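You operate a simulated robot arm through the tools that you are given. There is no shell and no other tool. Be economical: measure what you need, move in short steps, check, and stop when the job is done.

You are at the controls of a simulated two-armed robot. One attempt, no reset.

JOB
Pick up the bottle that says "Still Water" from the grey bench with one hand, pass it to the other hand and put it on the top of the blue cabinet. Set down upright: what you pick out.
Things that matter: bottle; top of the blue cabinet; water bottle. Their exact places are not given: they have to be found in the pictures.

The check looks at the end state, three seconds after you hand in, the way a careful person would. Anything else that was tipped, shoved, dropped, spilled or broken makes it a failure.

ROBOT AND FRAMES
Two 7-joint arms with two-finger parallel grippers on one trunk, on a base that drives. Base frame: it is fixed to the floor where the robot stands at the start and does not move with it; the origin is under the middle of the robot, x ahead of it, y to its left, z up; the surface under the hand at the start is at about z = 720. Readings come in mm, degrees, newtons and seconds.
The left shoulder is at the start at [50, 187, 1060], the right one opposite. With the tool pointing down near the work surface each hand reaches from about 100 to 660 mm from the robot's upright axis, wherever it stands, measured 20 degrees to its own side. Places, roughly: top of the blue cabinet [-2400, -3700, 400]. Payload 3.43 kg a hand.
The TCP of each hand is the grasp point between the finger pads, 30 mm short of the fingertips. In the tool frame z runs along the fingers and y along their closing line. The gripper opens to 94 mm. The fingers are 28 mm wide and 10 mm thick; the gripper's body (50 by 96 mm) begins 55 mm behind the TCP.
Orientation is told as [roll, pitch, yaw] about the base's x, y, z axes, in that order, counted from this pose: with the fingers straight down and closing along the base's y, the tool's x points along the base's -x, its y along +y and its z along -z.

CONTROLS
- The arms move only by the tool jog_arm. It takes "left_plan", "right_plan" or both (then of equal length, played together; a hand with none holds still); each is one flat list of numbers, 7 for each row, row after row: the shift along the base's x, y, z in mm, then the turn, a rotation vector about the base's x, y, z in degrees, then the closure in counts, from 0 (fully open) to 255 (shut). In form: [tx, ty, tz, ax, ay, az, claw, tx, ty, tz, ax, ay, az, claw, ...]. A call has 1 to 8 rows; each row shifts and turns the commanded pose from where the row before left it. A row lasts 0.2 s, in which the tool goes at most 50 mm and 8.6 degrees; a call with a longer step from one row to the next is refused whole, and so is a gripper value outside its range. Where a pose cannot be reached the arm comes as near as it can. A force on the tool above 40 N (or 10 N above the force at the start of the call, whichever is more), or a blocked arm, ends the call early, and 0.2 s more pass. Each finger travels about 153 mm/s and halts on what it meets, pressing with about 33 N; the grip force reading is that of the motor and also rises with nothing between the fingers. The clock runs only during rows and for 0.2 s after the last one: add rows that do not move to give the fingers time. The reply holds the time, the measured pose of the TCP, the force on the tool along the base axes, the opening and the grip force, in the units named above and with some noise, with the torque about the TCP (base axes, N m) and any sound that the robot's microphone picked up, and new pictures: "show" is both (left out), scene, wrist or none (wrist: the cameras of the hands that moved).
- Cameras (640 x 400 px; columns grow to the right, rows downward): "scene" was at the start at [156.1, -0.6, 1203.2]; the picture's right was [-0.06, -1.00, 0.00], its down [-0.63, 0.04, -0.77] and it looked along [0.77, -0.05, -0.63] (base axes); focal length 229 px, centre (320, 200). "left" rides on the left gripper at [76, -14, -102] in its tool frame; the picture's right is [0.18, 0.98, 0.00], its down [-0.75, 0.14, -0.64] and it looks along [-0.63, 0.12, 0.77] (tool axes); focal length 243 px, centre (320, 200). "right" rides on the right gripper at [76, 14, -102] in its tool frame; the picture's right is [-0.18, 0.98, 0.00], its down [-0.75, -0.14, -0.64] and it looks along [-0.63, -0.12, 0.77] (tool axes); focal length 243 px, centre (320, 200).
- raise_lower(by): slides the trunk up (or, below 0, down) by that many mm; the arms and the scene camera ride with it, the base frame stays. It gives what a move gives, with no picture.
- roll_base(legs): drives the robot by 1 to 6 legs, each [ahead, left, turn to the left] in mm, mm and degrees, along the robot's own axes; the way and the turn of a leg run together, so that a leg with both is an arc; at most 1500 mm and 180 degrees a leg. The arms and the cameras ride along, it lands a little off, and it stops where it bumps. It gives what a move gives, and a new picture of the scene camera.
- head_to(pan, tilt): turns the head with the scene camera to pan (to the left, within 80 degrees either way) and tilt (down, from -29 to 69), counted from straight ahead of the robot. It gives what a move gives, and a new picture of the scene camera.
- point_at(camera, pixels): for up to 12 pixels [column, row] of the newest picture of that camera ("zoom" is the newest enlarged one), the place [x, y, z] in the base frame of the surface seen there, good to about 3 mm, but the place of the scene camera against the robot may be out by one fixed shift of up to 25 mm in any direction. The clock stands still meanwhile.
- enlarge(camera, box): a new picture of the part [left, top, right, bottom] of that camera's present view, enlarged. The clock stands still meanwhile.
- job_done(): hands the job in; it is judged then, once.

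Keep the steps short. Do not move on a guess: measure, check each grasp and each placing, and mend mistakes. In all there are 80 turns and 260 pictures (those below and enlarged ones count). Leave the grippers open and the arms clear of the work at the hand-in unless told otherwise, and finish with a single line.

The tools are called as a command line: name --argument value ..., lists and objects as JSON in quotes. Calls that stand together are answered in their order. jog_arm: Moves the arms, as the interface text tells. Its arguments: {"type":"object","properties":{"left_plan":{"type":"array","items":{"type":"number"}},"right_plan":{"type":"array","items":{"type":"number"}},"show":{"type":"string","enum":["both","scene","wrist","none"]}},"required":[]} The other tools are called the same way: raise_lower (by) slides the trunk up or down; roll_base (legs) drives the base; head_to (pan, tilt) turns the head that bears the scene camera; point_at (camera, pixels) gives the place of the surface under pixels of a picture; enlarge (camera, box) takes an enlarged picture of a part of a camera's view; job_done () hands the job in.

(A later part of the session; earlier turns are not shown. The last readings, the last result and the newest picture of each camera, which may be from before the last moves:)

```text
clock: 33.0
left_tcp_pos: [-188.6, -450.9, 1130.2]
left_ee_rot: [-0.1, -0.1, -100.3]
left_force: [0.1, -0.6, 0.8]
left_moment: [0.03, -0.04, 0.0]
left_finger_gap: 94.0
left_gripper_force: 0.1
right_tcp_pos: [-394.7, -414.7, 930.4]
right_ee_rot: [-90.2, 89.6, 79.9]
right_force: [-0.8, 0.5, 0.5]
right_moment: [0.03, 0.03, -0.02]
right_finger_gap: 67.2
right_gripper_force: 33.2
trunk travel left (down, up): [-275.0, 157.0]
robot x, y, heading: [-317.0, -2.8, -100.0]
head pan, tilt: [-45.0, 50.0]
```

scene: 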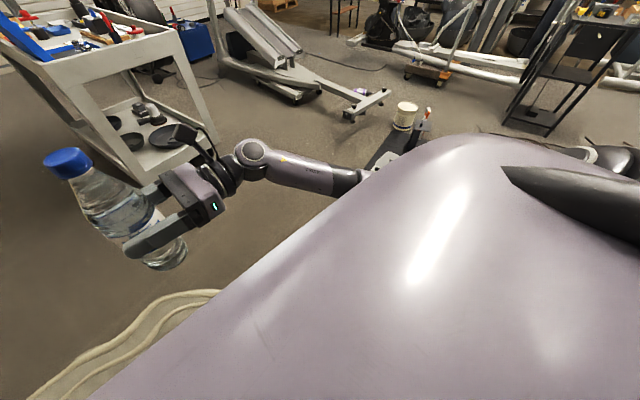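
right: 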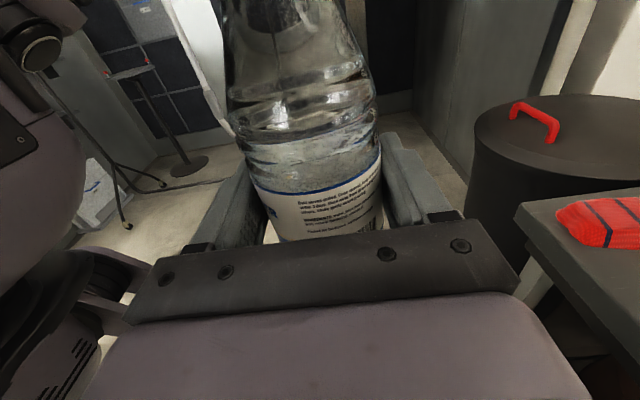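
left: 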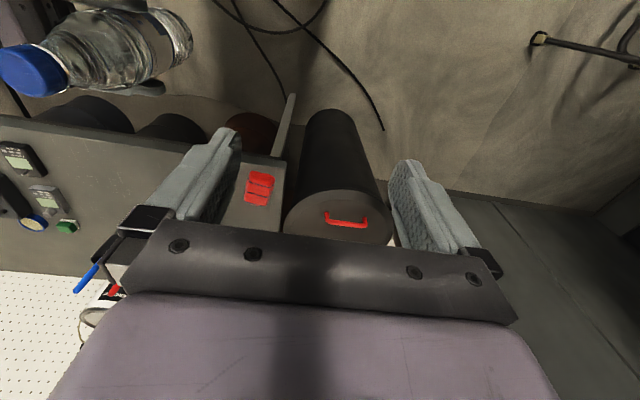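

The gap between fan (−1850,−3130) and machine (−2150,−2730) is too narrow; the left corridor (between cart and yellow cooler) looks open. I align to heading −90, shift left to x≈−50, and drive 1200 along −y.

roll_base --legs '[[0, 0, 10], [0, 260, 0], [1200, 0, 0]]'

head_to --pan 0 --tilt 20

```text
clock: 42.1
left_tcp_pos: [133.4, -1588.7, 1130.8]
left_ee_rot: [0.0, 0.0, -90.8]
left_force: [0.4, -0.1, 0.3]
left_moment: [-0.03, -0.01, 0.01]
left_finger_gap: 93.8
left_gripper_force: 0.0
right_tcp_pos: [-77.2, -1587.6, 929.8]
right_ee_rot: [-89.9, 89.7, 89.5]
right_force: [0.3, -0.6, 0.0]
right_moment: [-0.02, 0.0, 0.0]
right_finger_gap: 67.1
right_gripper_force: 32.7
trunk travel left (down, up): [-275.0, 157.0]
robot x, y, heading: [-62.0, -1160.8, -90.8]
head pan, tilt: [-45.0, 50.0]
```

scene: 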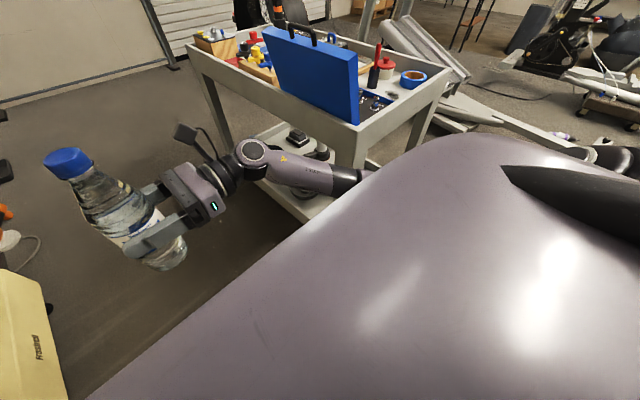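

```text
clock: 43.2
left_tcp_pos: [133.2, -1589.8, 1130.8]
left_ee_rot: [0.0, 0.0, -90.9]
left_force: [0.0, -0.4, -0.2]
left_moment: [0.03, 0.02, -0.01]
left_finger_gap: 93.8
left_gripper_force: 0.0
right_tcp_pos: [-76.1, -1587.5, 931.0]
right_ee_rot: [-88.0, 89.6, 91.4]
right_force: [0.5, -1.1, 0.2]
right_moment: [-0.02, 0.01, 0.01]
right_finger_gap: 66.7
right_gripper_force: 32.9
trunk travel left (down, up): [-275.0, 157.0]
robot x, y, heading: [-64.0, -1161.8, -91.0]
head pan, tilt: [0.0, 20.0]
```

scene: 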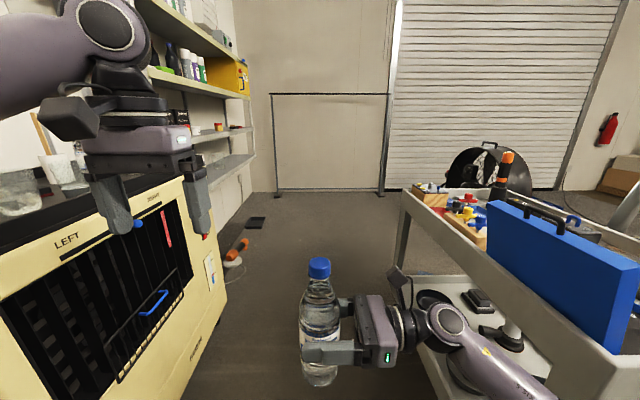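

Corridor is narrower here. Measure cart edge, cooler edges.

point_at --camera "scene" --pixels '[[403, 205], [440, 300], [400, 270], [183, 180], [223, 300], [120, 225], [20, 300], [215, 220], [243, 265], [500, 215], [640, 385], [420, 345]]'

head_to --pan -30 --tilt 60

head_to --pan 35 --tilt 60

```text
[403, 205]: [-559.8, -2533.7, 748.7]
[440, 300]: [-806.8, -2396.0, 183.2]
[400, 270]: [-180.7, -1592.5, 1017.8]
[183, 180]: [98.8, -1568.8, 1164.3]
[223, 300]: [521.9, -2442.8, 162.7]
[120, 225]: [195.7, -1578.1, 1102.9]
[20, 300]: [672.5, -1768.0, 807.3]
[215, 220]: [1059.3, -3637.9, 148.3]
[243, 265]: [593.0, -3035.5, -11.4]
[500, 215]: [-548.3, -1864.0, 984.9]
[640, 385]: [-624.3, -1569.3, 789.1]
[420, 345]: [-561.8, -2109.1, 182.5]
```

```text
clock: 44.3
left_tcp_pos: [133.0, -1589.3, 1130.8]
left_ee_rot: [0.0, 0.0, -90.9]
left_force: [-0.8, 0.6, 0.5]
left_moment: [0.0, -0.01, -0.04]
left_finger_gap: 94.1
left_gripper_force: 0.1
right_tcp_pos: [-77.5, -1587.4, 929.3]
right_ee_rot: [-88.6, 89.6, 90.8]
right_force: [0.1, -0.4, -0.2]
right_moment: [-0.01, 0.03, -0.03]
right_finger_gap: 66.8
right_gripper_force: 33.4
trunk travel left (down, up): [-275.0, 157.0]
robot x, y, heading: [-66.5, -1165.0, -91.3]
head pan, tilt: [-30.0, 60.0]
```

scene: 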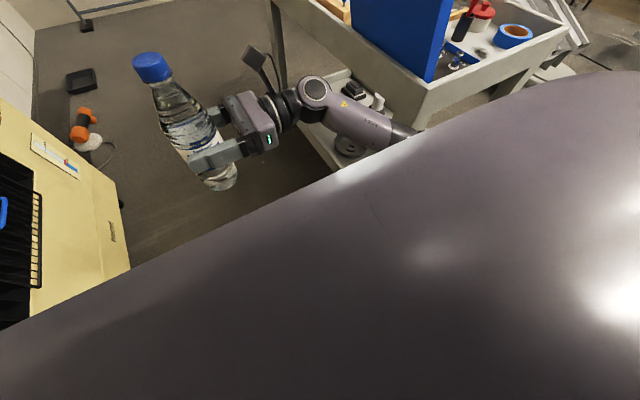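

```text
clock: 45.6
left_tcp_pos: [133.1, -1589.2, 1130.9]
left_ee_rot: [0.0, 0.0, -91.0]
left_force: [-0.8, 0.5, -0.3]
left_moment: [0.0, 0.0, -0.03]
left_finger_gap: 93.9
left_gripper_force: 0.0
right_tcp_pos: [-76.9, -1587.3, 929.8]
right_ee_rot: [-88.2, 89.6, 91.0]
right_force: [-0.6, -0.2, -0.3]
right_moment: [0.05, -0.02, -0.01]
right_finger_gap: 67.2
right_gripper_force: 32.8
trunk travel left (down, up): [-275.0, 157.0]
robot x, y, heading: [-67.5, -1164.6, -90.6]
head pan, tilt: [35.0, 60.0]
```

scene: 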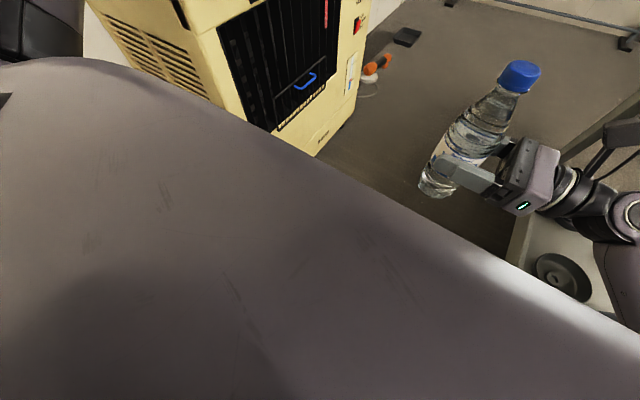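

Corridor is about 1080 mm wide (x −560…520). Raise the trunk for arm clearance and look at how far my right elbow sticks out.

raise_lower --by 150

head_to --pan -70 --tilt 55

```text
clock: 47.4
left_tcp_pos: [133.5, -1589.7, 1280.0]
left_ee_rot: [0.0, -0.1, -91.0]
left_force: [-0.4, -1.2, 0.6]
left_moment: [0.0, -0.02, -0.01]
left_finger_gap: 93.9
left_gripper_force: 0.0
right_tcp_pos: [-77.1, -1586.8, 1081.0]
right_ee_rot: [-87.8, 89.6, 91.6]
right_force: [0.1, -1.5, -5.8]
right_moment: [0.05, 0.01, -0.01]
right_finger_gap: 66.8
right_gripper_force: 32.7
trunk travel left (down, up): [-425.0, 7.0]
robot x, y, heading: [-66.5, -1161.9, -91.2]
head pan, tilt: [35.0, 60.0]
```

```text
clock: 49.2
left_tcp_pos: [133.4, -1589.6, 1280.4]
left_ee_rot: [0.1, 0.0, -90.8]
left_force: [0.0, 0.1, -0.2]
left_moment: [0.03, 0.01, 0.0]
left_finger_gap: 93.9
left_gripper_force: 0.1
right_tcp_pos: [-76.8, -1586.7, 1080.2]
right_ee_rot: [-87.9, 89.5, 91.5]
right_force: [0.2, 0.1, -5.8]
right_moment: [0.02, 0.05, -0.01]
right_finger_gap: 66.8
right_gripper_force: 33.3
trunk travel left (down, up): [-425.0, 7.0]
robot x, y, heading: [-66.4, -1160.7, -90.9]
head pan, tilt: [-70.0, 55.0]
```

scene: 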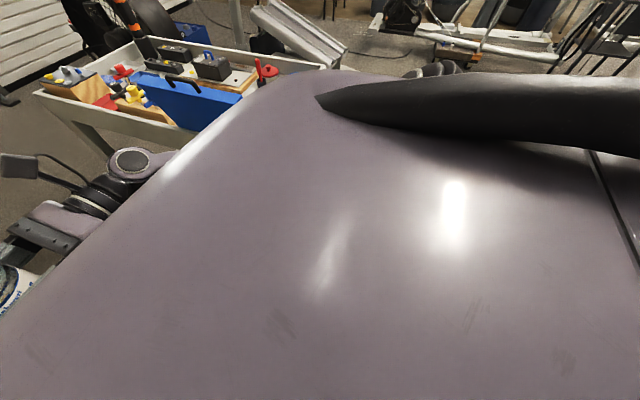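

point_at --camera "scene" --pixels '[[250, 95], [330, 75], [130, 160], [200, 140], [180, 180], [435, 70], [230, 92], [60, 105]]'

```text
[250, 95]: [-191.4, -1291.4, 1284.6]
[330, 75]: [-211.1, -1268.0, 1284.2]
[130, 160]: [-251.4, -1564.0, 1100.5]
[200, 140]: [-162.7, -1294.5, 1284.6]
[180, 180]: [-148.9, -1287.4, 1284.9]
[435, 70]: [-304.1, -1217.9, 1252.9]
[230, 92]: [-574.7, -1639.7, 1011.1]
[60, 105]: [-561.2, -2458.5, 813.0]
```

Arms appear within ~300–400 mm of the axis. Shift left 55 to centre, then go ahead through the corridor.

roll_base --legs '[[0, 55, 1], [1000, 0, 0]]'

head_to --pan -20 --tilt 20

```text
clock: 55.1
left_tcp_pos: [195.0, -2580.2, 1280.7]
left_ee_rot: [0.0, 0.0, -90.0]
left_force: [0.7, -0.1, -0.1]
left_moment: [0.01, -0.02, 0.01]
left_finger_gap: 94.2
left_gripper_force: 0.0
right_tcp_pos: [-14.7, -2579.7, 1080.1]
right_ee_rot: [-88.2, 89.6, 92.0]
right_force: [-0.3, -0.4, -4.9]
right_moment: [-0.01, 0.01, 0.03]
right_finger_gap: 67.1
right_gripper_force: 32.9
trunk travel left (down, up): [-425.0, 7.0]
robot x, y, heading: [-10.6, -2156.6, -90.3]
head pan, tilt: [-70.0, 55.0]
```

scene: 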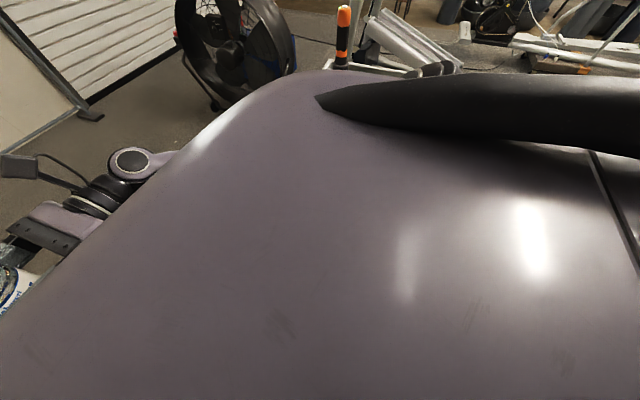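

```text
clock: 56.3
left_tcp_pos: [195.4, -2579.5, 1280.3]
left_ee_rot: [-0.1, 0.0, -90.0]
left_force: [-0.6, 1.0, 0.1]
left_moment: [0.02, -0.02, 0.02]
left_finger_gap: 94.1
left_gripper_force: 0.1
right_tcp_pos: [-15.0, -2580.2, 1080.7]
right_ee_rot: [-86.1, 89.7, 94.1]
right_force: [-0.5, -0.3, -5.6]
right_moment: [0.01, 0.02, -0.01]
right_finger_gap: 67.0
right_gripper_force: 32.7
trunk travel left (down, up): [-425.0, 7.0]
robot x, y, heading: [-11.8, -2155.0, -90.4]
head pan, tilt: [-20.0, 20.0]
```

scene: 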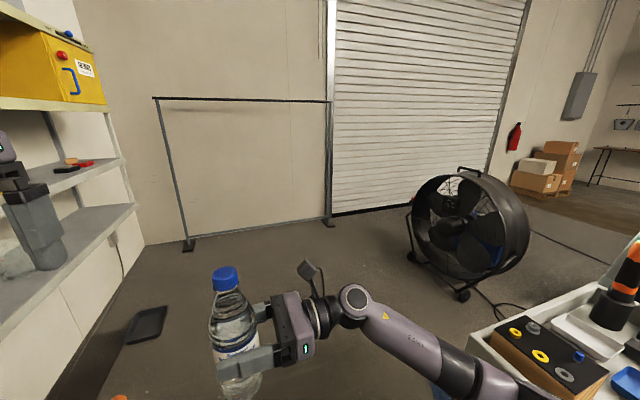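

Through the corridor. Measure fan and frame positions.

point_at --camera "scene" --pixels '[[410, 258], [462, 297], [415, 220], [505, 265], [485, 245], [188, 248], [328, 222], [147, 325], [525, 225], [455, 175], [490, 300], [485, 400]]'

roll_base --legs '[[900, 0, 0]]'

head_to --pan -60 --tilt 15

```text
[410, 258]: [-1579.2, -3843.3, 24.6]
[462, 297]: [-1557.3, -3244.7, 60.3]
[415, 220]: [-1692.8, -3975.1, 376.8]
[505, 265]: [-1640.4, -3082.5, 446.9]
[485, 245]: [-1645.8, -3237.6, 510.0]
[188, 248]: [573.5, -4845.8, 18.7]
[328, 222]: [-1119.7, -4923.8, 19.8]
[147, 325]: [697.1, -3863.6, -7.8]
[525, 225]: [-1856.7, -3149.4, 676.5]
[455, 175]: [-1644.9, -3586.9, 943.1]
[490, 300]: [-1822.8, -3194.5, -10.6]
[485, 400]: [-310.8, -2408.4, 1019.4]
```

```text
clock: 61.0
left_tcp_pos: [186.1, -3469.8, 1279.9]
left_ee_rot: [0.0, 0.0, -90.4]
left_force: [0.5, -0.6, -0.2]
left_moment: [0.0, 0.03, -0.01]
left_finger_gap: 93.9
left_gripper_force: 0.1
right_tcp_pos: [-23.9, -3469.0, 1080.4]
right_ee_rot: [-86.5, 89.4, 93.3]
right_force: [0.4, 0.4, -5.5]
right_moment: [0.01, 0.02, -0.01]
right_finger_gap: 67.1
right_gripper_force: 33.0
trunk travel left (down, up): [-425.0, 7.0]
robot x, y, heading: [-16.3, -3044.7, -90.5]
head pan, tilt: [-20.0, 20.0]
```

scene: 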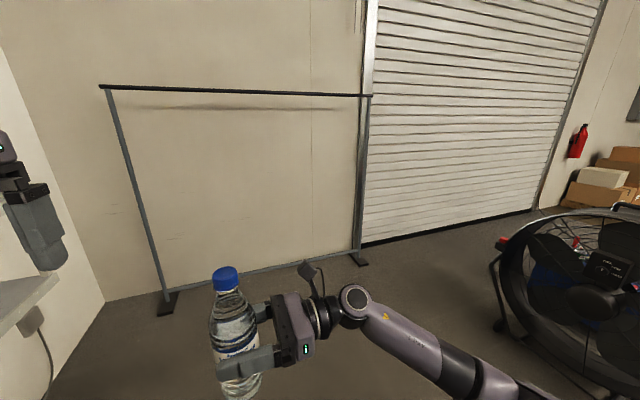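

```text
clock: 62.0
left_tcp_pos: [185.6, -3469.3, 1280.3]
left_ee_rot: [0.1, -0.1, -90.5]
left_force: [0.3, -0.2, -0.2]
left_moment: [-0.03, 0.01, -0.04]
left_finger_gap: 94.0
left_gripper_force: 0.1
right_tcp_pos: [-24.0, -3467.7, 1080.8]
right_ee_rot: [-84.1, 89.7, 95.6]
right_force: [1.1, -0.6, -6.4]
right_moment: [-0.01, 0.06, 0.0]
right_finger_gap: 66.7
right_gripper_force: 32.9
trunk travel left (down, up): [-425.0, 7.0]
robot x, y, heading: [-16.4, -3047.5, -90.6]
head pan, tilt: [-60.0, 15.0]
```

scene: 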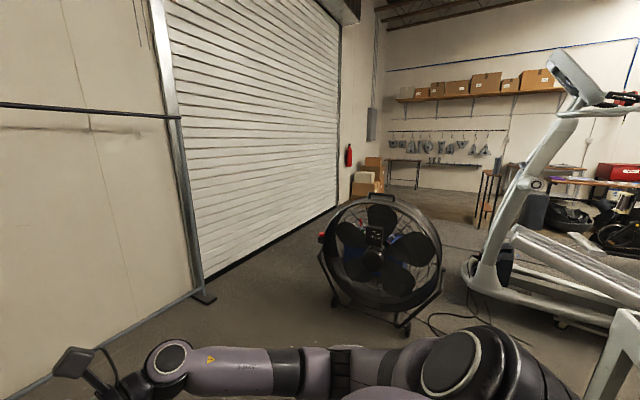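

Fan spans y −3130…−3975; passage to the roller door is ~900 wide around y≈−4430. I go ahead 300, turn right 90°, then strafe left 1050.

roll_base --legs '[[300, 0, 0], [0, 0, -89.5], [0, 1050, 0]]'

head_to --pan -20 --tilt 20

```text
clock: 77.0
left_tcp_pos: [-433.8, -4603.4, 1279.6]
left_ee_rot: [0.0, 0.0, -179.7]
left_force: [0.8, 1.3, -0.7]
left_moment: [-0.01, 0.04, -0.01]
left_finger_gap: 93.9
left_gripper_force: 0.0
right_tcp_pos: [-436.8, -4393.6, 1079.9]
right_ee_rot: [-84.3, 89.6, 6.4]
right_force: [-0.4, -0.3, -4.8]
right_moment: [0.02, -0.02, 0.0]
right_finger_gap: 67.2
right_gripper_force: 33.0
trunk travel left (down, up): [-425.0, 7.0]
robot x, y, heading: [-12.3, -4395.3, -179.9]
head pan, tilt: [-60.0, 15.0]
```

scene: 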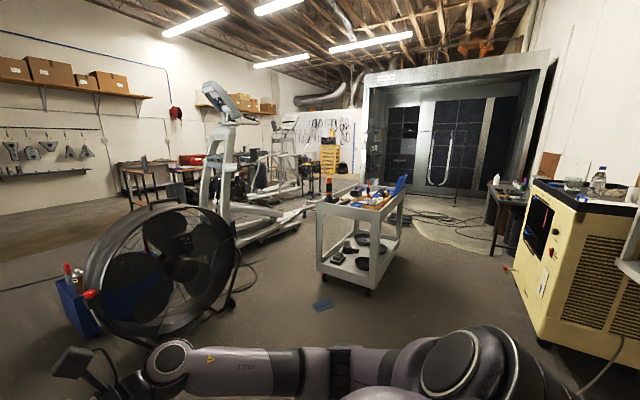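

```text
clock: 78.1
left_tcp_pos: [-433.8, -4602.3, 1279.7]
left_ee_rot: [0.0, -0.1, -179.5]
left_force: [-0.6, -0.2, 0.4]
left_moment: [-0.01, 0.02, 0.0]
left_finger_gap: 93.7
left_gripper_force: 0.1
right_tcp_pos: [-436.4, -4390.7, 1079.2]
right_ee_rot: [-82.7, 89.6, 7.9]
right_force: [-0.5, -0.7, -5.8]
right_moment: [0.04, -0.01, -0.03]
right_finger_gap: 67.1
right_gripper_force: 33.0
trunk travel left (down, up): [-425.0, 7.0]
robot x, y, heading: [-13.0, -4396.2, -179.8]
head pan, tilt: [-20.0, 20.0]
```

scene: 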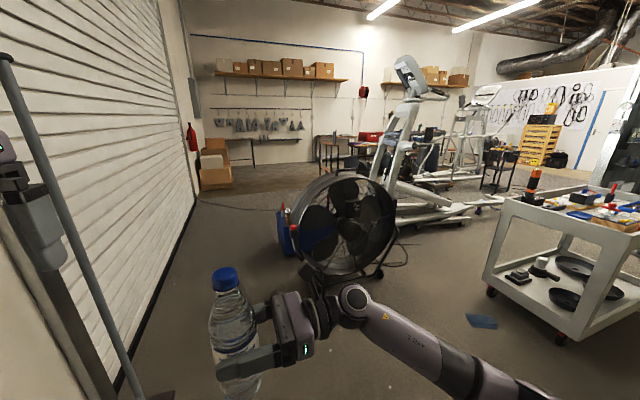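

Open lane along the roller door. I shift right 80 to clear the frame, drive 1150, then shift left 130.

roll_base --legs '[[0, -80, 0], [1150, 0, 0], [0, 130, 0]]'

head_to --pan -35 --tilt 30

```text
clock: 86.4
left_tcp_pos: [-1595.5, -4659.4, 1280.4]
left_ee_rot: [0.0, 0.0, -179.7]
left_force: [-0.2, 0.2, -1.1]
left_moment: [-0.02, 0.02, -0.02]
left_finger_gap: 94.1
left_gripper_force: 0.0
right_tcp_pos: [-1598.3, -4449.9, 1078.8]
right_ee_rot: [-80.7, 89.5, 9.9]
right_force: [-0.3, 0.3, -5.8]
right_moment: [0.01, 0.0, -0.01]
right_finger_gap: 67.0
right_gripper_force: 32.8
trunk travel left (down, up): [-425.0, 7.0]
robot x, y, heading: [-1176.5, -4451.7, -179.6]
head pan, tilt: [-20.0, 20.0]
```

scene: 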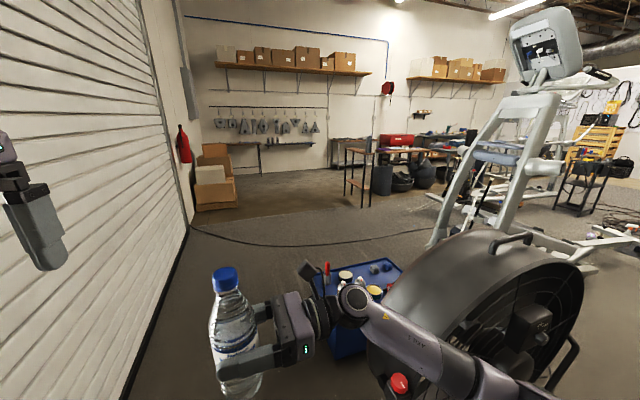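

```text
clock: 87.1
left_tcp_pos: [-1594.4, -4659.9, 1280.3]
left_ee_rot: [0.0, 0.0, -179.6]
left_force: [0.5, 1.3, 0.1]
left_moment: [-0.02, 0.0, 0.03]
left_finger_gap: 94.0
left_gripper_force: 0.0
right_tcp_pos: [-1596.2, -4447.9, 1078.2]
right_ee_rot: [-79.9, 89.5, 10.7]
right_force: [0.6, 0.3, -4.7]
right_moment: [0.02, 0.01, 0.01]
right_finger_gap: 67.1
right_gripper_force: 32.6
trunk travel left (down, up): [-425.0, 7.0]
robot x, y, heading: [-1173.0, -4451.5, -179.9]
head pan, tilt: [-35.0, 30.0]
```

scene: 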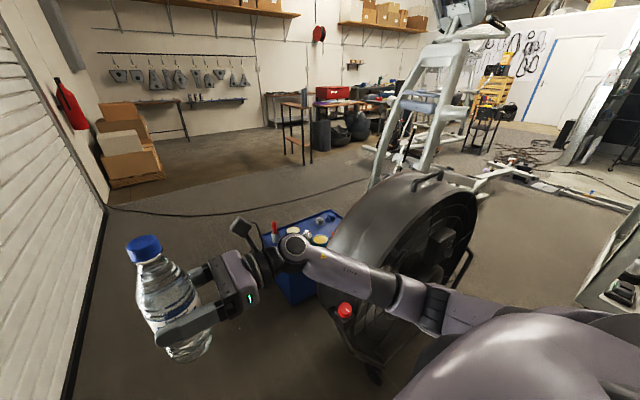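

Cabinet in sight with items on top. Measure its edges from here.

enlarge --camera "scene" --box '[230, 190, 360, 310]'

point_at --camera "scene" --pixels '[[335, 213], [300, 222], [320, 240], [293, 303], [345, 310], [360, 270], [415, 182], [275, 232]]'

```text
3.33 times, centred on (295, 250) of scene
```

zoom: 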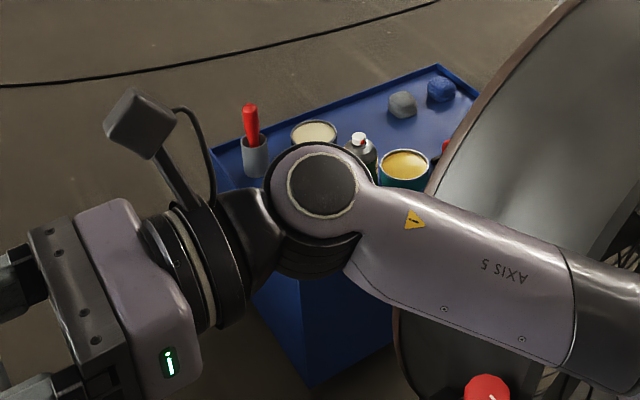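

```text
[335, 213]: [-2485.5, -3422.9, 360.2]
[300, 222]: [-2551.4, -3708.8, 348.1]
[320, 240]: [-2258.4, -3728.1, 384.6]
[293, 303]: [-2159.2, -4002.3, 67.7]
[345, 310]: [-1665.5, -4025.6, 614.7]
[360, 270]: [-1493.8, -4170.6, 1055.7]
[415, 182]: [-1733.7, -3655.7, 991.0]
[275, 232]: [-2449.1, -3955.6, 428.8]
```

Drive ahead 950 and turn right 90° to face the cabinet from the back side.

roll_base --legs '[[950, 0, 0], [0, 0, -90]]'

head_to --pan 10 --tilt 50

```text
clock: 96.0
left_tcp_pos: [-2330.2, -4020.9, 1281.1]
left_ee_rot: [-0.1, 0.0, 88.5]
left_force: [-0.9, -0.5, 0.0]
left_moment: [0.0, -0.01, 0.01]
left_finger_gap: 94.1
left_gripper_force: 0.1
right_tcp_pos: [-2120.9, -4026.9, 1079.9]
right_ee_rot: [-82.5, 89.5, -83.6]
right_force: [1.0, -0.8, -4.9]
right_moment: [0.04, 0.02, 0.06]
right_finger_gap: 67.1
right_gripper_force: 33.1
trunk travel left (down, up): [-425.0, 7.0]
robot x, y, heading: [-2135.5, -4449.9, 88.2]
head pan, tilt: [-35.0, 30.0]
```

scene: 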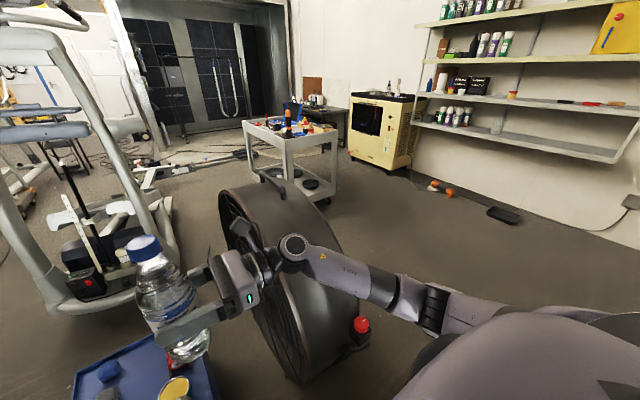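

```text
clock: 97.2
left_tcp_pos: [-2330.1, -4022.8, 1280.3]
left_ee_rot: [0.0, 0.0, 88.5]
left_force: [0.3, -0.2, -0.6]
left_moment: [0.01, 0.0, 0.0]
left_finger_gap: 94.0
left_gripper_force: 0.0
right_tcp_pos: [-2120.0, -4026.7, 1079.7]
right_ee_rot: [-80.1, 89.5, -81.3]
right_force: [0.2, 0.5, -5.1]
right_moment: [-0.02, 0.01, 0.0]
right_finger_gap: 67.2
right_gripper_force: 33.4
trunk travel left (down, up): [-425.0, 7.0]
robot x, y, heading: [-2139.5, -4450.9, 88.3]
head pan, tilt: [10.0, 50.0]
```

scene: 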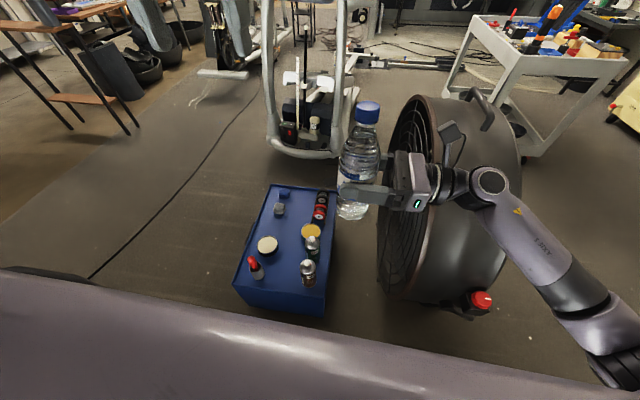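

Excellent view. Enlarge the cabinet top to find a free spot.

enlarge --camera "scene" --box '[215, 170, 355, 330]'

point_at --camera "scene" --pixels '[[268, 185], [336, 190], [236, 285], [322, 315], [285, 225], [283, 270], [285, 250], [320, 250], [267, 205], [310, 205], [255, 230], [300, 195]]'

```text
2.50 times, centred on (285, 250) of scene
```

zoom: 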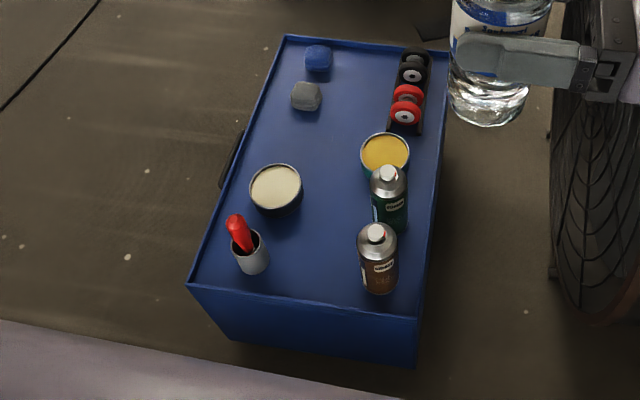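

```text
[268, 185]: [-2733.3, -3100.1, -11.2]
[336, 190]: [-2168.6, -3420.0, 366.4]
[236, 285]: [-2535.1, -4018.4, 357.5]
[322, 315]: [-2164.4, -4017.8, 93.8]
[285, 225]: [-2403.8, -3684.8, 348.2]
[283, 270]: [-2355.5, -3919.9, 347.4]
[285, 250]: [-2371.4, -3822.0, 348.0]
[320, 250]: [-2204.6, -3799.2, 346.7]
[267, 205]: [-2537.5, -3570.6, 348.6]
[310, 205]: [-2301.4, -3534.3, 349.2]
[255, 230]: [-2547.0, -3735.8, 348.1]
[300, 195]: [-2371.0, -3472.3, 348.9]
```

Cabinet top is axis-aligned: x −2550…−2160, y −4018…−3420. Free spot near zoom (320,250), between cup, cans and cream pot. Measure item edges and heights.

point_at --camera "zoom" --pixels '[[268, 262], [252, 240], [236, 218], [362, 280], [359, 240], [376, 230], [372, 205], [388, 170], [300, 195], [275, 185], [385, 150], [315, 262]]'

point_at --camera "zoom" --pixels '[[250, 278], [378, 296], [300, 308], [300, 285], [190, 285], [416, 318], [280, 215], [245, 275], [396, 285], [268, 250], [330, 200], [330, 290]]'

```text
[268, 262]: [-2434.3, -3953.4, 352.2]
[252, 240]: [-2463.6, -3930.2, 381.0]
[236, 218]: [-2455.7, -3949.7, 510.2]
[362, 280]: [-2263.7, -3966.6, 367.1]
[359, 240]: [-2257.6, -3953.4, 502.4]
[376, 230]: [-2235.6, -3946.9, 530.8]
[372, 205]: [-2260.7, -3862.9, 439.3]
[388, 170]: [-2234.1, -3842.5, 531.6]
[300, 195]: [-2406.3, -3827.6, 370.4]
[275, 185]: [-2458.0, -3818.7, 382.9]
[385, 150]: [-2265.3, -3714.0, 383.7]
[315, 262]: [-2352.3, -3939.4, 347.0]
```

```text
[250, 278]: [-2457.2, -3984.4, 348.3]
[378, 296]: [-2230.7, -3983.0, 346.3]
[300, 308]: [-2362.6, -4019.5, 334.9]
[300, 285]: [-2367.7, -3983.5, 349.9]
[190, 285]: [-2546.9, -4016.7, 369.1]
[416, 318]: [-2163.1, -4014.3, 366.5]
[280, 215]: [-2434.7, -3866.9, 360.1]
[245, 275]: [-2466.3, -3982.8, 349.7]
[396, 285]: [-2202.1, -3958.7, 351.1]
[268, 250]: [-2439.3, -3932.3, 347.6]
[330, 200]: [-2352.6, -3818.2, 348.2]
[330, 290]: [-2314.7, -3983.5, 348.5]
```

Free spot: x≈−2342 (scene coords), y≈−3890, with clearance to the cans (−2262) and cup (−2434). The hand should point forward (+y) to come in between them. Drive left 290 first, then start yawing the right hand clockwise while moving it forward, high up.

roll_base --legs '[[0, 290, 1.7]]'

jog_arm --right_plan '[0, 12, 0, 0, 0, -8, 255, 0, 12, 0, 0, 0, -8, 255, 0, 12, 0, 0, 0, -8, 255, 0, 12, 0, 0, 0, -8, 255, 0, 12, 0, 0, 0, -8, 255, 0, 12, 0, 0, 0, -8, 255]' --show "scene"

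```text
clock: 100.3
left_tcp_pos: [-2633.5, -4025.0, 1280.4]
left_ee_rot: [0.0, 0.0, 90.3]
left_force: [-1.1, 0.2, 0.3]
left_moment: [0.0, 0.02, -0.02]
left_finger_gap: 94.3
left_gripper_force: 0.0
right_tcp_pos: [-2423.1, -4022.4, 1079.9]
right_ee_rot: [-78.9, 89.5, -78.4]
right_force: [-0.1, 0.1, -5.1]
right_moment: [0.0, -0.02, -0.01]
right_finger_gap: 67.3
right_gripper_force: 32.9
trunk travel left (down, up): [-425.0, 7.0]
robot x, y, heading: [-2426.8, -4445.0, 90.1]
head pan, tilt: [10.0, 50.0]
```

scene: 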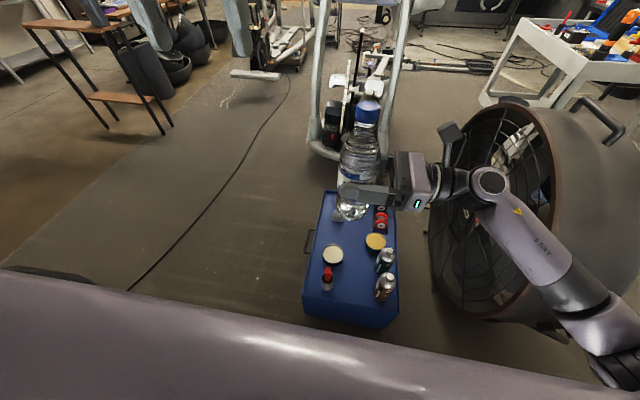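

```text
clock: 101.7
left_tcp_pos: [-2634.1, -4023.5, 1280.4]
left_ee_rot: [0.0, 0.0, 90.3]
left_force: [0.0, -0.7, -0.8]
left_moment: [-0.01, -0.03, 0.0]
left_finger_gap: 93.8
left_gripper_force: 0.0
right_tcp_pos: [-2423.2, -3950.8, 1078.2]
right_ee_rot: [-69.5, 89.5, -117.2]
right_force: [1.0, -0.1, -4.2]
right_moment: [-0.01, -0.06, -0.03]
right_finger_gap: 67.0
right_gripper_force: 32.5
trunk travel left (down, up): [-425.0, 7.0]
robot x, y, heading: [-2427.0, -4446.4, 90.4]
head pan, tilt: [10.0, 50.0]
```

scene: 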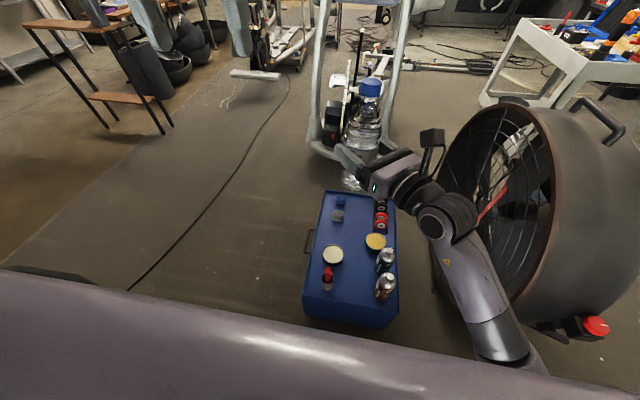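

Good. Continue yaw to point straight forward, and shift +x toward the target column.

jog_arm --right_plan '[16, 8, 0, 0, 0, -8.4, 255, 16, 8, 0, 0, 0, -8.4, 255, 16, 8, 0, 0, 0, -8.4, 255, 16, 8, 0, 0, 0, -8.4, 255, 16, 8, 0, 0, 0, -8.4, 255, 0, 0, 0, 0, 0, 0, 255]'

```text
clock: 102.3
left_tcp_pos: [-2632.4, -4023.6, 1280.9]
left_ee_rot: [0.1, 0.0, 90.3]
left_force: [-0.8, 0.2, -0.7]
left_moment: [0.03, -0.05, -0.03]
left_finger_gap: 93.9
left_gripper_force: 0.1
right_tcp_pos: [-2315.5, -3920.6, 1029.9]
right_ee_rot: [69.7, 71.6, 2.7]
right_force: [-0.2, -0.4, -4.8]
right_moment: [-0.05, 0.02, -0.03]
right_finger_gap: 67.1
right_gripper_force: 32.8
right hand out of reach, approached as far as the arm can: row 3
trunk travel left (down, up): [-425.0, 7.0]
robot x, y, heading: [-2427.2, -4449.2, 90.5]
head pan, tilt: [10.0, 50.0]
stopped in row 3 (right hand): the arm was blocked; the commanded pose is now the measured one
```

scene: 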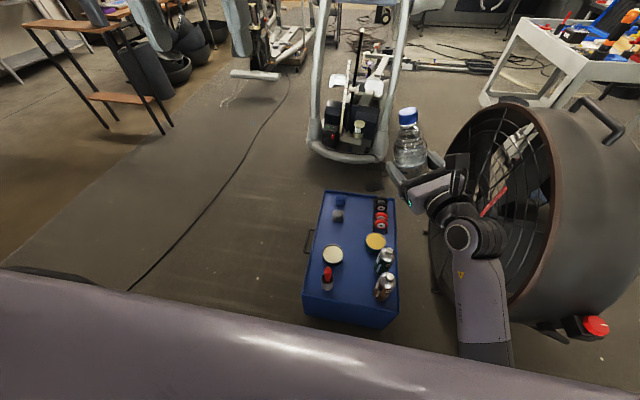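
right: 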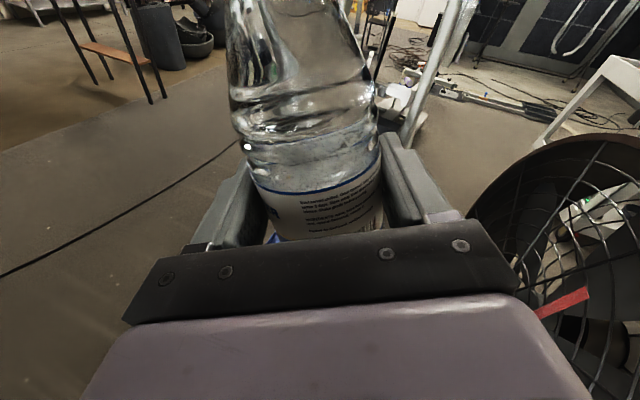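

The wrist hit a limit and the bottle tilted ~18° (still firmly held, 67 mm). I back off: level it and yaw back, moving toward the robot where it was fine.

jog_arm --right_plan '[-16, -6, 10, 0, 3.7, 4, 255, -16, -6, 10, 0, 3.7, 4, 255, -16, -6, 10, 0, 3.7, 4, 255, -16, -6, 10, 0, 3.7, 4, 255, -16, -6, 10, 0, 3.7, 4, 255, 0, 0, 0, 0, 0, 0, 255]'

```text
clock: 103.8
left_tcp_pos: [-2633.6, -4024.5, 1281.1]
left_ee_rot: [0.0, 0.0, 90.3]
left_force: [-0.1, 0.1, -0.1]
left_moment: [0.01, 0.03, -0.01]
left_finger_gap: 94.1
left_gripper_force: 0.1
right_tcp_pos: [-2395.9, -3951.5, 1080.1]
right_ee_rot: [155.5, 85.8, 108.1]
right_force: [0.7, 0.3, -5.2]
right_moment: [-0.04, -0.02, 0.02]
right_finger_gap: 67.3
right_gripper_force: 33.2
trunk travel left (down, up): [-425.0, 7.0]
robot x, y, heading: [-2425.9, -4444.9, 90.3]
head pan, tilt: [10.0, 50.0]
```

scene: 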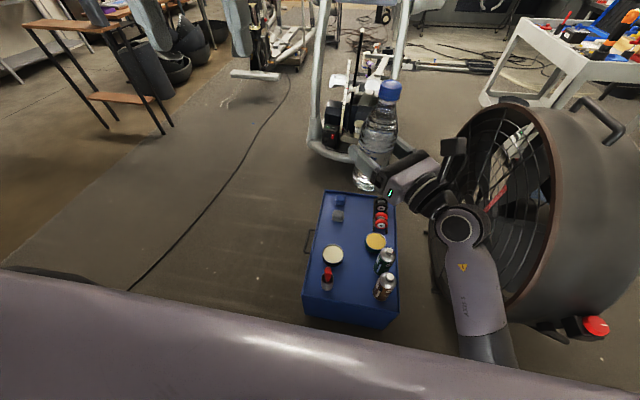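
right: 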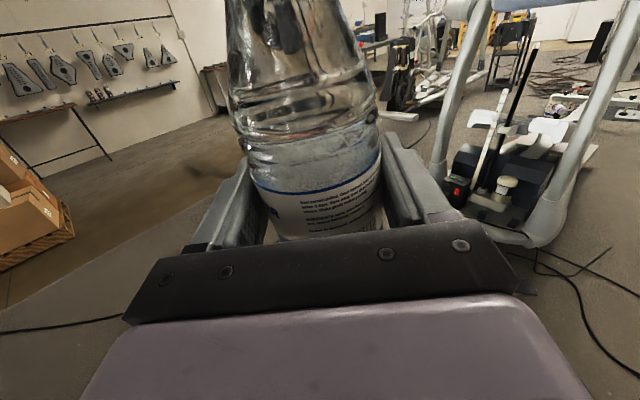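

Level the last 4° and yaw back to the known handover pose (pointing left), pulling back to about 425 mm ahead.

jog_arm --right_plan '[0, 0, 0, -3.95, -1.3, 0, 255, -5, -12, 0, 0, 0, 7.9, 255, -5, -12, 0, 0, 0, 7.9, 255, -5, -12, 0, 0, 0, 7.9, 255, -5, -12, 0, 0, 0, 7.9, 255, -5, -12, 0, 0, 0, 7.9, 255, -4, -9, 0, 0, 0, 7.9, 255, 0, 0, 0, 0, 0, 0, 255]' --show "wrist"

head_to --pan 0 --tilt 20

```text
clock: 105.5
left_tcp_pos: [-2633.5, -4024.6, 1280.6]
left_ee_rot: [0.0, 0.1, 90.3]
left_force: [-0.1, 0.4, -0.3]
left_moment: [-0.01, 0.02, 0.0]
left_finger_gap: 94.2
left_gripper_force: 0.0
right_tcp_pos: [-2423.9, -4020.2, 1079.6]
right_ee_rot: [78.2, 89.9, 78.2]
right_force: [0.0, -0.1, -5.7]
right_moment: [-0.01, -0.04, 0.0]
right_finger_gap: 66.9
right_gripper_force: 33.0
trunk travel left (down, up): [-425.0, 7.0]
robot x, y, heading: [-2425.1, -4444.6, 90.2]
head pan, tilt: [10.0, 50.0]
```

right: 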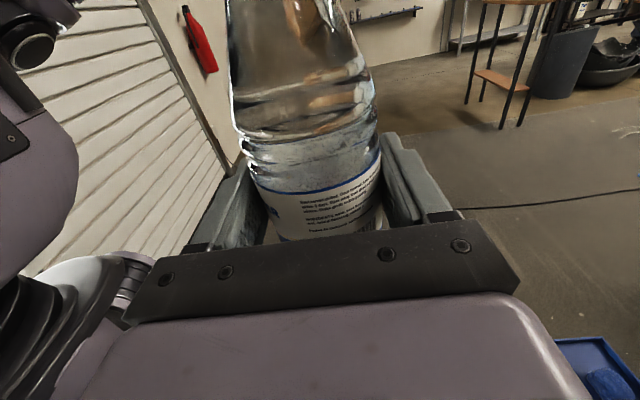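

```text
clock: 106.5
left_tcp_pos: [-2634.2, -4023.6, 1281.1]
left_ee_rot: [0.0, 0.0, 90.3]
left_force: [-0.2, -0.8, -0.4]
left_moment: [0.0, -0.01, -0.02]
left_finger_gap: 94.0
left_gripper_force: 0.1
right_tcp_pos: [-2424.4, -4020.0, 1079.5]
right_ee_rot: [97.6, 89.9, 97.5]
right_force: [0.6, -0.2, -5.8]
right_moment: [-0.02, -0.01, 0.02]
right_finger_gap: 66.6
right_gripper_force: 33.8
trunk travel left (down, up): [-425.0, 7.0]
robot x, y, heading: [-2427.0, -4442.5, 90.3]
head pan, tilt: [0.0, 20.0]
```

scene: 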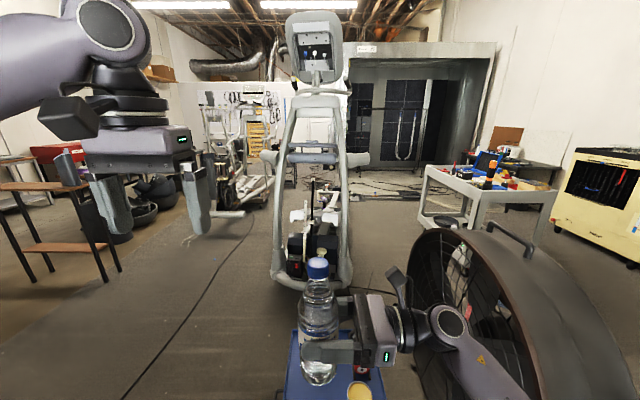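

Bottle is level again. To get a reachable placing posture, the left hand will hold the cap while the right re-grips at a downward slope. Move the left hand above the cap.

jog_arm --left_plan '[41, 0, 0, 0, 0, 0, 0, 41, 1, 0, 0, 0, 0, 0, 41, 1, 0, 0, 0, 0, 0, 41, 1, 0, 0, 0, 0, 0, 41, 0, 0, 0, 0, 0, 0, 0, 0, 0, 0, 0, 0, 0]' --show "wrist"

```text
clock: 107.9
left_tcp_pos: [-2430.5, -4021.9, 1279.5]
left_ee_rot: [0.0, 0.0, 90.3]
left_force: [0.6, -0.5, -0.7]
left_moment: [-0.04, -0.04, -0.02]
left_finger_gap: 94.1
left_gripper_force: 0.0
right_tcp_pos: [-2425.0, -4020.8, 1078.9]
right_ee_rot: [62.5, 90.0, 62.4]
right_force: [-0.5, 0.0, -4.6]
right_moment: [-0.01, -0.05, 0.02]
right_finger_gap: 66.9
right_gripper_force: 33.2
trunk travel left (down, up): [-425.0, 7.0]
robot x, y, heading: [-2429.5, -4445.8, 90.0]
head pan, tilt: [0.0, 20.0]
```

left: 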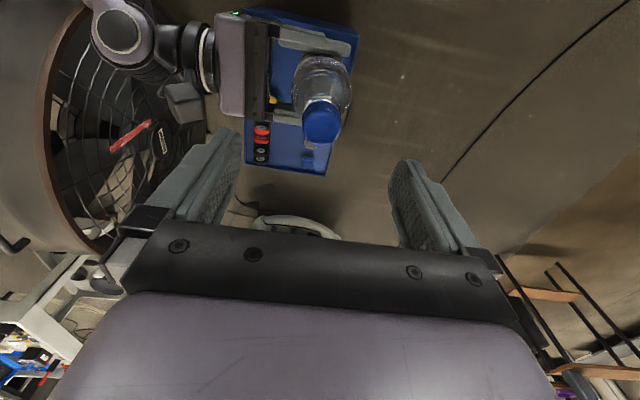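

point_at --camera "left" --pixels '[[322, 118], [306, 120], [338, 122], [322, 108], [321, 136], [320, 125], [320, 60], [346, 95]]'

```text
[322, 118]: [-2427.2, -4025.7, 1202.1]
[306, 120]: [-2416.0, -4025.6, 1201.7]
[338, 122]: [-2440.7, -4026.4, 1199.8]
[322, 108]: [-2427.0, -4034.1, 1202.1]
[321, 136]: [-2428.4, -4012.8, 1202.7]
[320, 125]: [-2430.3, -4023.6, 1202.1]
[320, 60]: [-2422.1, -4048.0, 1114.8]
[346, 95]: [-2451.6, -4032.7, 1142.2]
```

Cap centre (−2428,−4023), top 1202. Descend 84 mm and grip the cap.

jog_arm --left_plan '[2, -1, -30, 0, 0, 0, 0, 0, 0, -30, 0, 0, 0, 0, 0, 0, -24, 0, 0, 0, 0, 0, 0, 0, 0, 0, 0, 0, 0, 0, 0, 0, 0, 0, 255, 0, 0, 0, 0, 0, 0, 255, 0, 0, 0, 0, 0, 0, 255, 0, 0, 0, 0, 0, 0, 255]' --show "wrist"

```text
clock: 109.7
left_tcp_pos: [-2426.5, -4021.2, 1195.9]
left_ee_rot: [0.4, 0.1, 90.4]
left_force: [-17.6, 2.5, 1.0]
left_moment: [0.2, 1.38, -0.03]
left_finger_gap: 31.4
left_gripper_force: 33.1
right_tcp_pos: [-2424.0, -4020.1, 1079.2]
right_ee_rot: [81.3, 89.9, 81.2]
right_force: [17.5, -2.8, -6.1]
right_moment: [0.17, 0.75, 0.03]
right_finger_gap: 67.3
right_gripper_force: 32.9
trunk travel left (down, up): [-425.0, 7.0]
robot x, y, heading: [-2429.8, -4443.5, 90.2]
head pan, tilt: [0.0, 20.0]
```

left: 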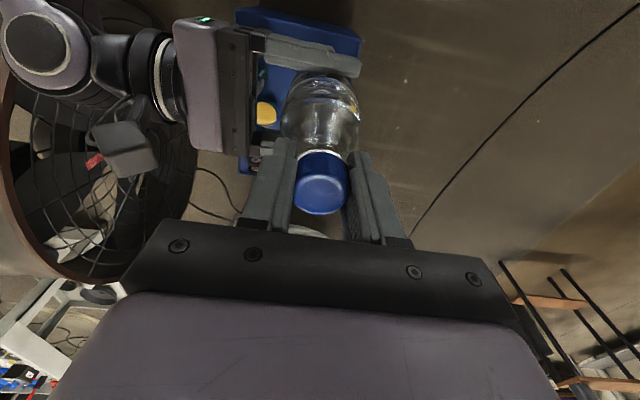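

Cap gripped; 17 N side load. Ease left hand −2 mm in x, open the right, and withdraw it along +x.

jog_arm --left_plan '[-2.5, 0, 0, 0, 0, 0, 255, 0, 0, 0, 0, 0, 0, 255]' --show "none"

jog_arm --right_plan '[0, 0, 0, 0, 0, 0, 100, 0, 0, 0, 0, 0, 0, 0, 0, 0, 0, 0, 0, 0, 0, 0, 0, 0, 0, 0, 0, 0, 30, 0, 0, 0, 0, 0, 0, 40, 0, 0, 0, 0, 0, 0, 45, 0, 0, 0, 0, 0, 0, 45, 0, 0, 0, 0, 0, 0]' --show "both"

```text
clock: 110.3
left_tcp_pos: [-2427.9, -4022.0, 1195.7]
left_ee_rot: [0.1, 0.2, 90.2]
left_force: [-7.6, 2.6, 0.2]
left_moment: [-0.15, 1.5, 0.02]
left_finger_gap: 31.3
left_gripper_force: 33.2
right_tcp_pos: [-2424.4, -4021.0, 1079.9]
right_ee_rot: [80.8, 89.8, 80.9]
right_force: [8.0, -2.0, -3.3]
right_moment: [0.42, -0.54, 0.03]
right_finger_gap: 67.0
right_gripper_force: 33.5
trunk travel left (down, up): [-425.0, 7.0]
robot x, y, heading: [-2423.9, -4447.0, 90.5]
head pan, tilt: [0.0, 20.0]
```

```text
clock: 112.1
left_tcp_pos: [-2426.9, -4019.9, 1197.1]
left_ee_rot: [0.1, 0.0, 90.3]
left_force: [0.5, -0.8, -0.4]
left_moment: [0.0, -0.01, -0.01]
left_finger_gap: 31.1
left_gripper_force: 33.4
right_tcp_pos: [-2264.1, -4018.8, 1082.8]
right_ee_rot: [139.3, 89.9, 139.4]
right_force: [0.1, -0.1, -0.3]
right_moment: [0.0, 0.01, 0.02]
right_finger_gap: 94.2
right_gripper_force: 0.1
trunk travel left (down, up): [-425.0, 7.0]
robot x, y, heading: [-2426.5, -4448.0, 90.2]
head pan, tilt: [0.0, 20.0]
```

scene: 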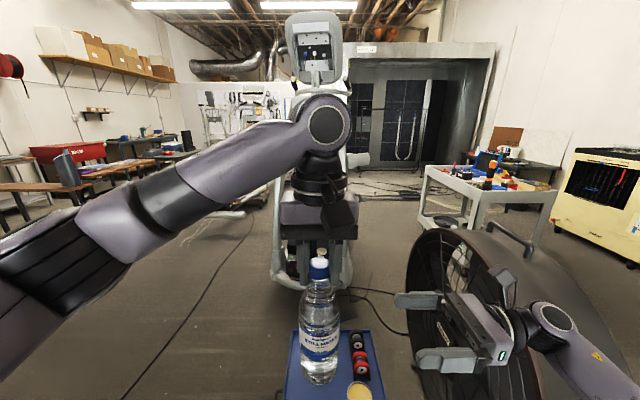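
right: 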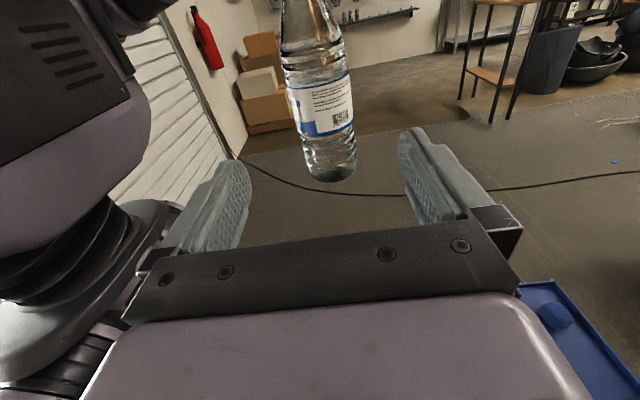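

Left holds the bottle. Rotate the right hand back to pointing down (first 8 rows), while the left carries the bottle 60 mm forward.

jog_arm --right_plan '[5, -4, 0, 4.62, -4.62, 4.62, 0, 5, -4, 0, 4.62, -4.62, 4.62, 0, 5, -4, 0, 4.62, -4.62, 4.62, 0, 5, -4, 0, 4.62, -4.62, 4.62, 0, 5, -4, 0, 4.62, -4.62, 4.62, 0, 5, -4, 0, 4.62, -4.62, 4.62, 0, 0, -4, 0, 4.62, -4.62, 4.62, 0, 0, -4, 0, 4.62, -4.62, 4.62, 0]' --left_plan '[0, 0, 0, 0, 0, 0, 255, 0, 10, 0, 0, 0, 0, 255, 0, 10, 0, 0, 0, 0, 255, 0, 10, 0, 0, 0, 0, 255, 0, 10, 0, 0, 0, 0, 255, 0, 10, 0, 0, 0, 0, 255, 0, 10, 0, 0, 0, 0, 255, 0, 0, 0, 0, 0, 0, 255]' --show "scene"

jog_arm --right_plan '[0, -4, 0, 4.62, -4.62, 4.62, 0, 0, -4, 0, 4.62, -4.62, 4.62, 0, 0, -4, 0, 4.62, -4.62, 4.62, 0, 0, -4, 0, 4.62, -4.62, 4.62, 0, 0, -4, 0, 4.62, -4.62, 4.62, 0, 0, -4, 0, 4.62, -4.62, 4.62, 0, 0, -4, 0, 4.62, -4.62, 4.62, 0]' --show "scene"

```text
clock: 113.9
left_tcp_pos: [-2430.2, -3962.7, 1196.7]
left_ee_rot: [0.0, -0.1, 90.3]
left_force: [0.0, 0.4, 1.0]
left_moment: [-0.03, -0.03, 0.0]
left_finger_gap: 31.0
left_gripper_force: 33.1
right_tcp_pos: [-2234.5, -4051.1, 1080.1]
right_ee_rot: [25.3, 38.6, 65.0]
right_force: [-0.1, 0.6, -0.4]
right_moment: [0.01, 0.0, 0.0]
right_finger_gap: 94.2
right_gripper_force: 0.0
trunk travel left (down, up): [-425.0, 7.0]
robot x, y, heading: [-2425.3, -4446.4, 90.4]
head pan, tilt: [0.0, 20.0]
```

scene: 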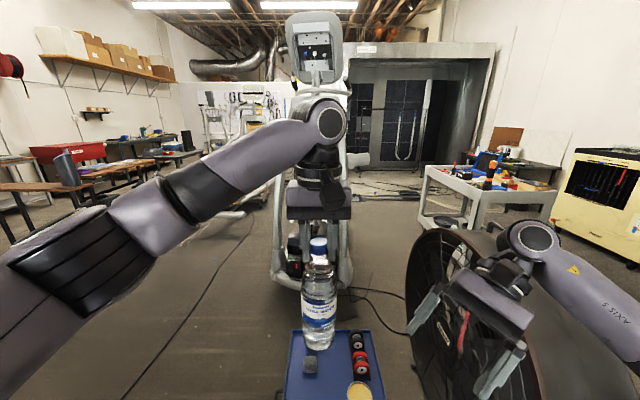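

```text
clock: 115.5
left_tcp_pos: [-2430.3, -3962.2, 1196.2]
left_ee_rot: [0.1, 0.0, 90.2]
left_force: [0.1, -0.1, 0.1]
left_moment: [0.0, -0.01, 0.0]
left_finger_gap: 31.2
left_gripper_force: 32.5
right_tcp_pos: [-2234.6, -4080.9, 1081.3]
right_ee_rot: [0.0, -0.1, 90.1]
right_force: [0.1, 0.7, 0.7]
right_moment: [0.01, 0.02, -0.01]
right_finger_gap: 93.9
right_gripper_force: 0.0
trunk travel left (down, up): [-425.0, 7.0]
robot x, y, heading: [-2422.5, -4444.8, 90.3]
head pan, tilt: [0.0, 20.0]
```

scene: 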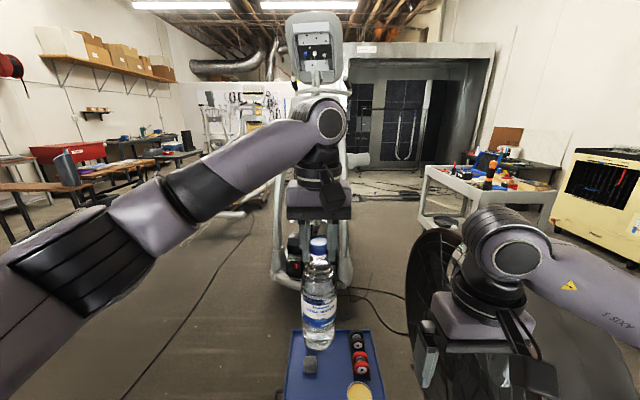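

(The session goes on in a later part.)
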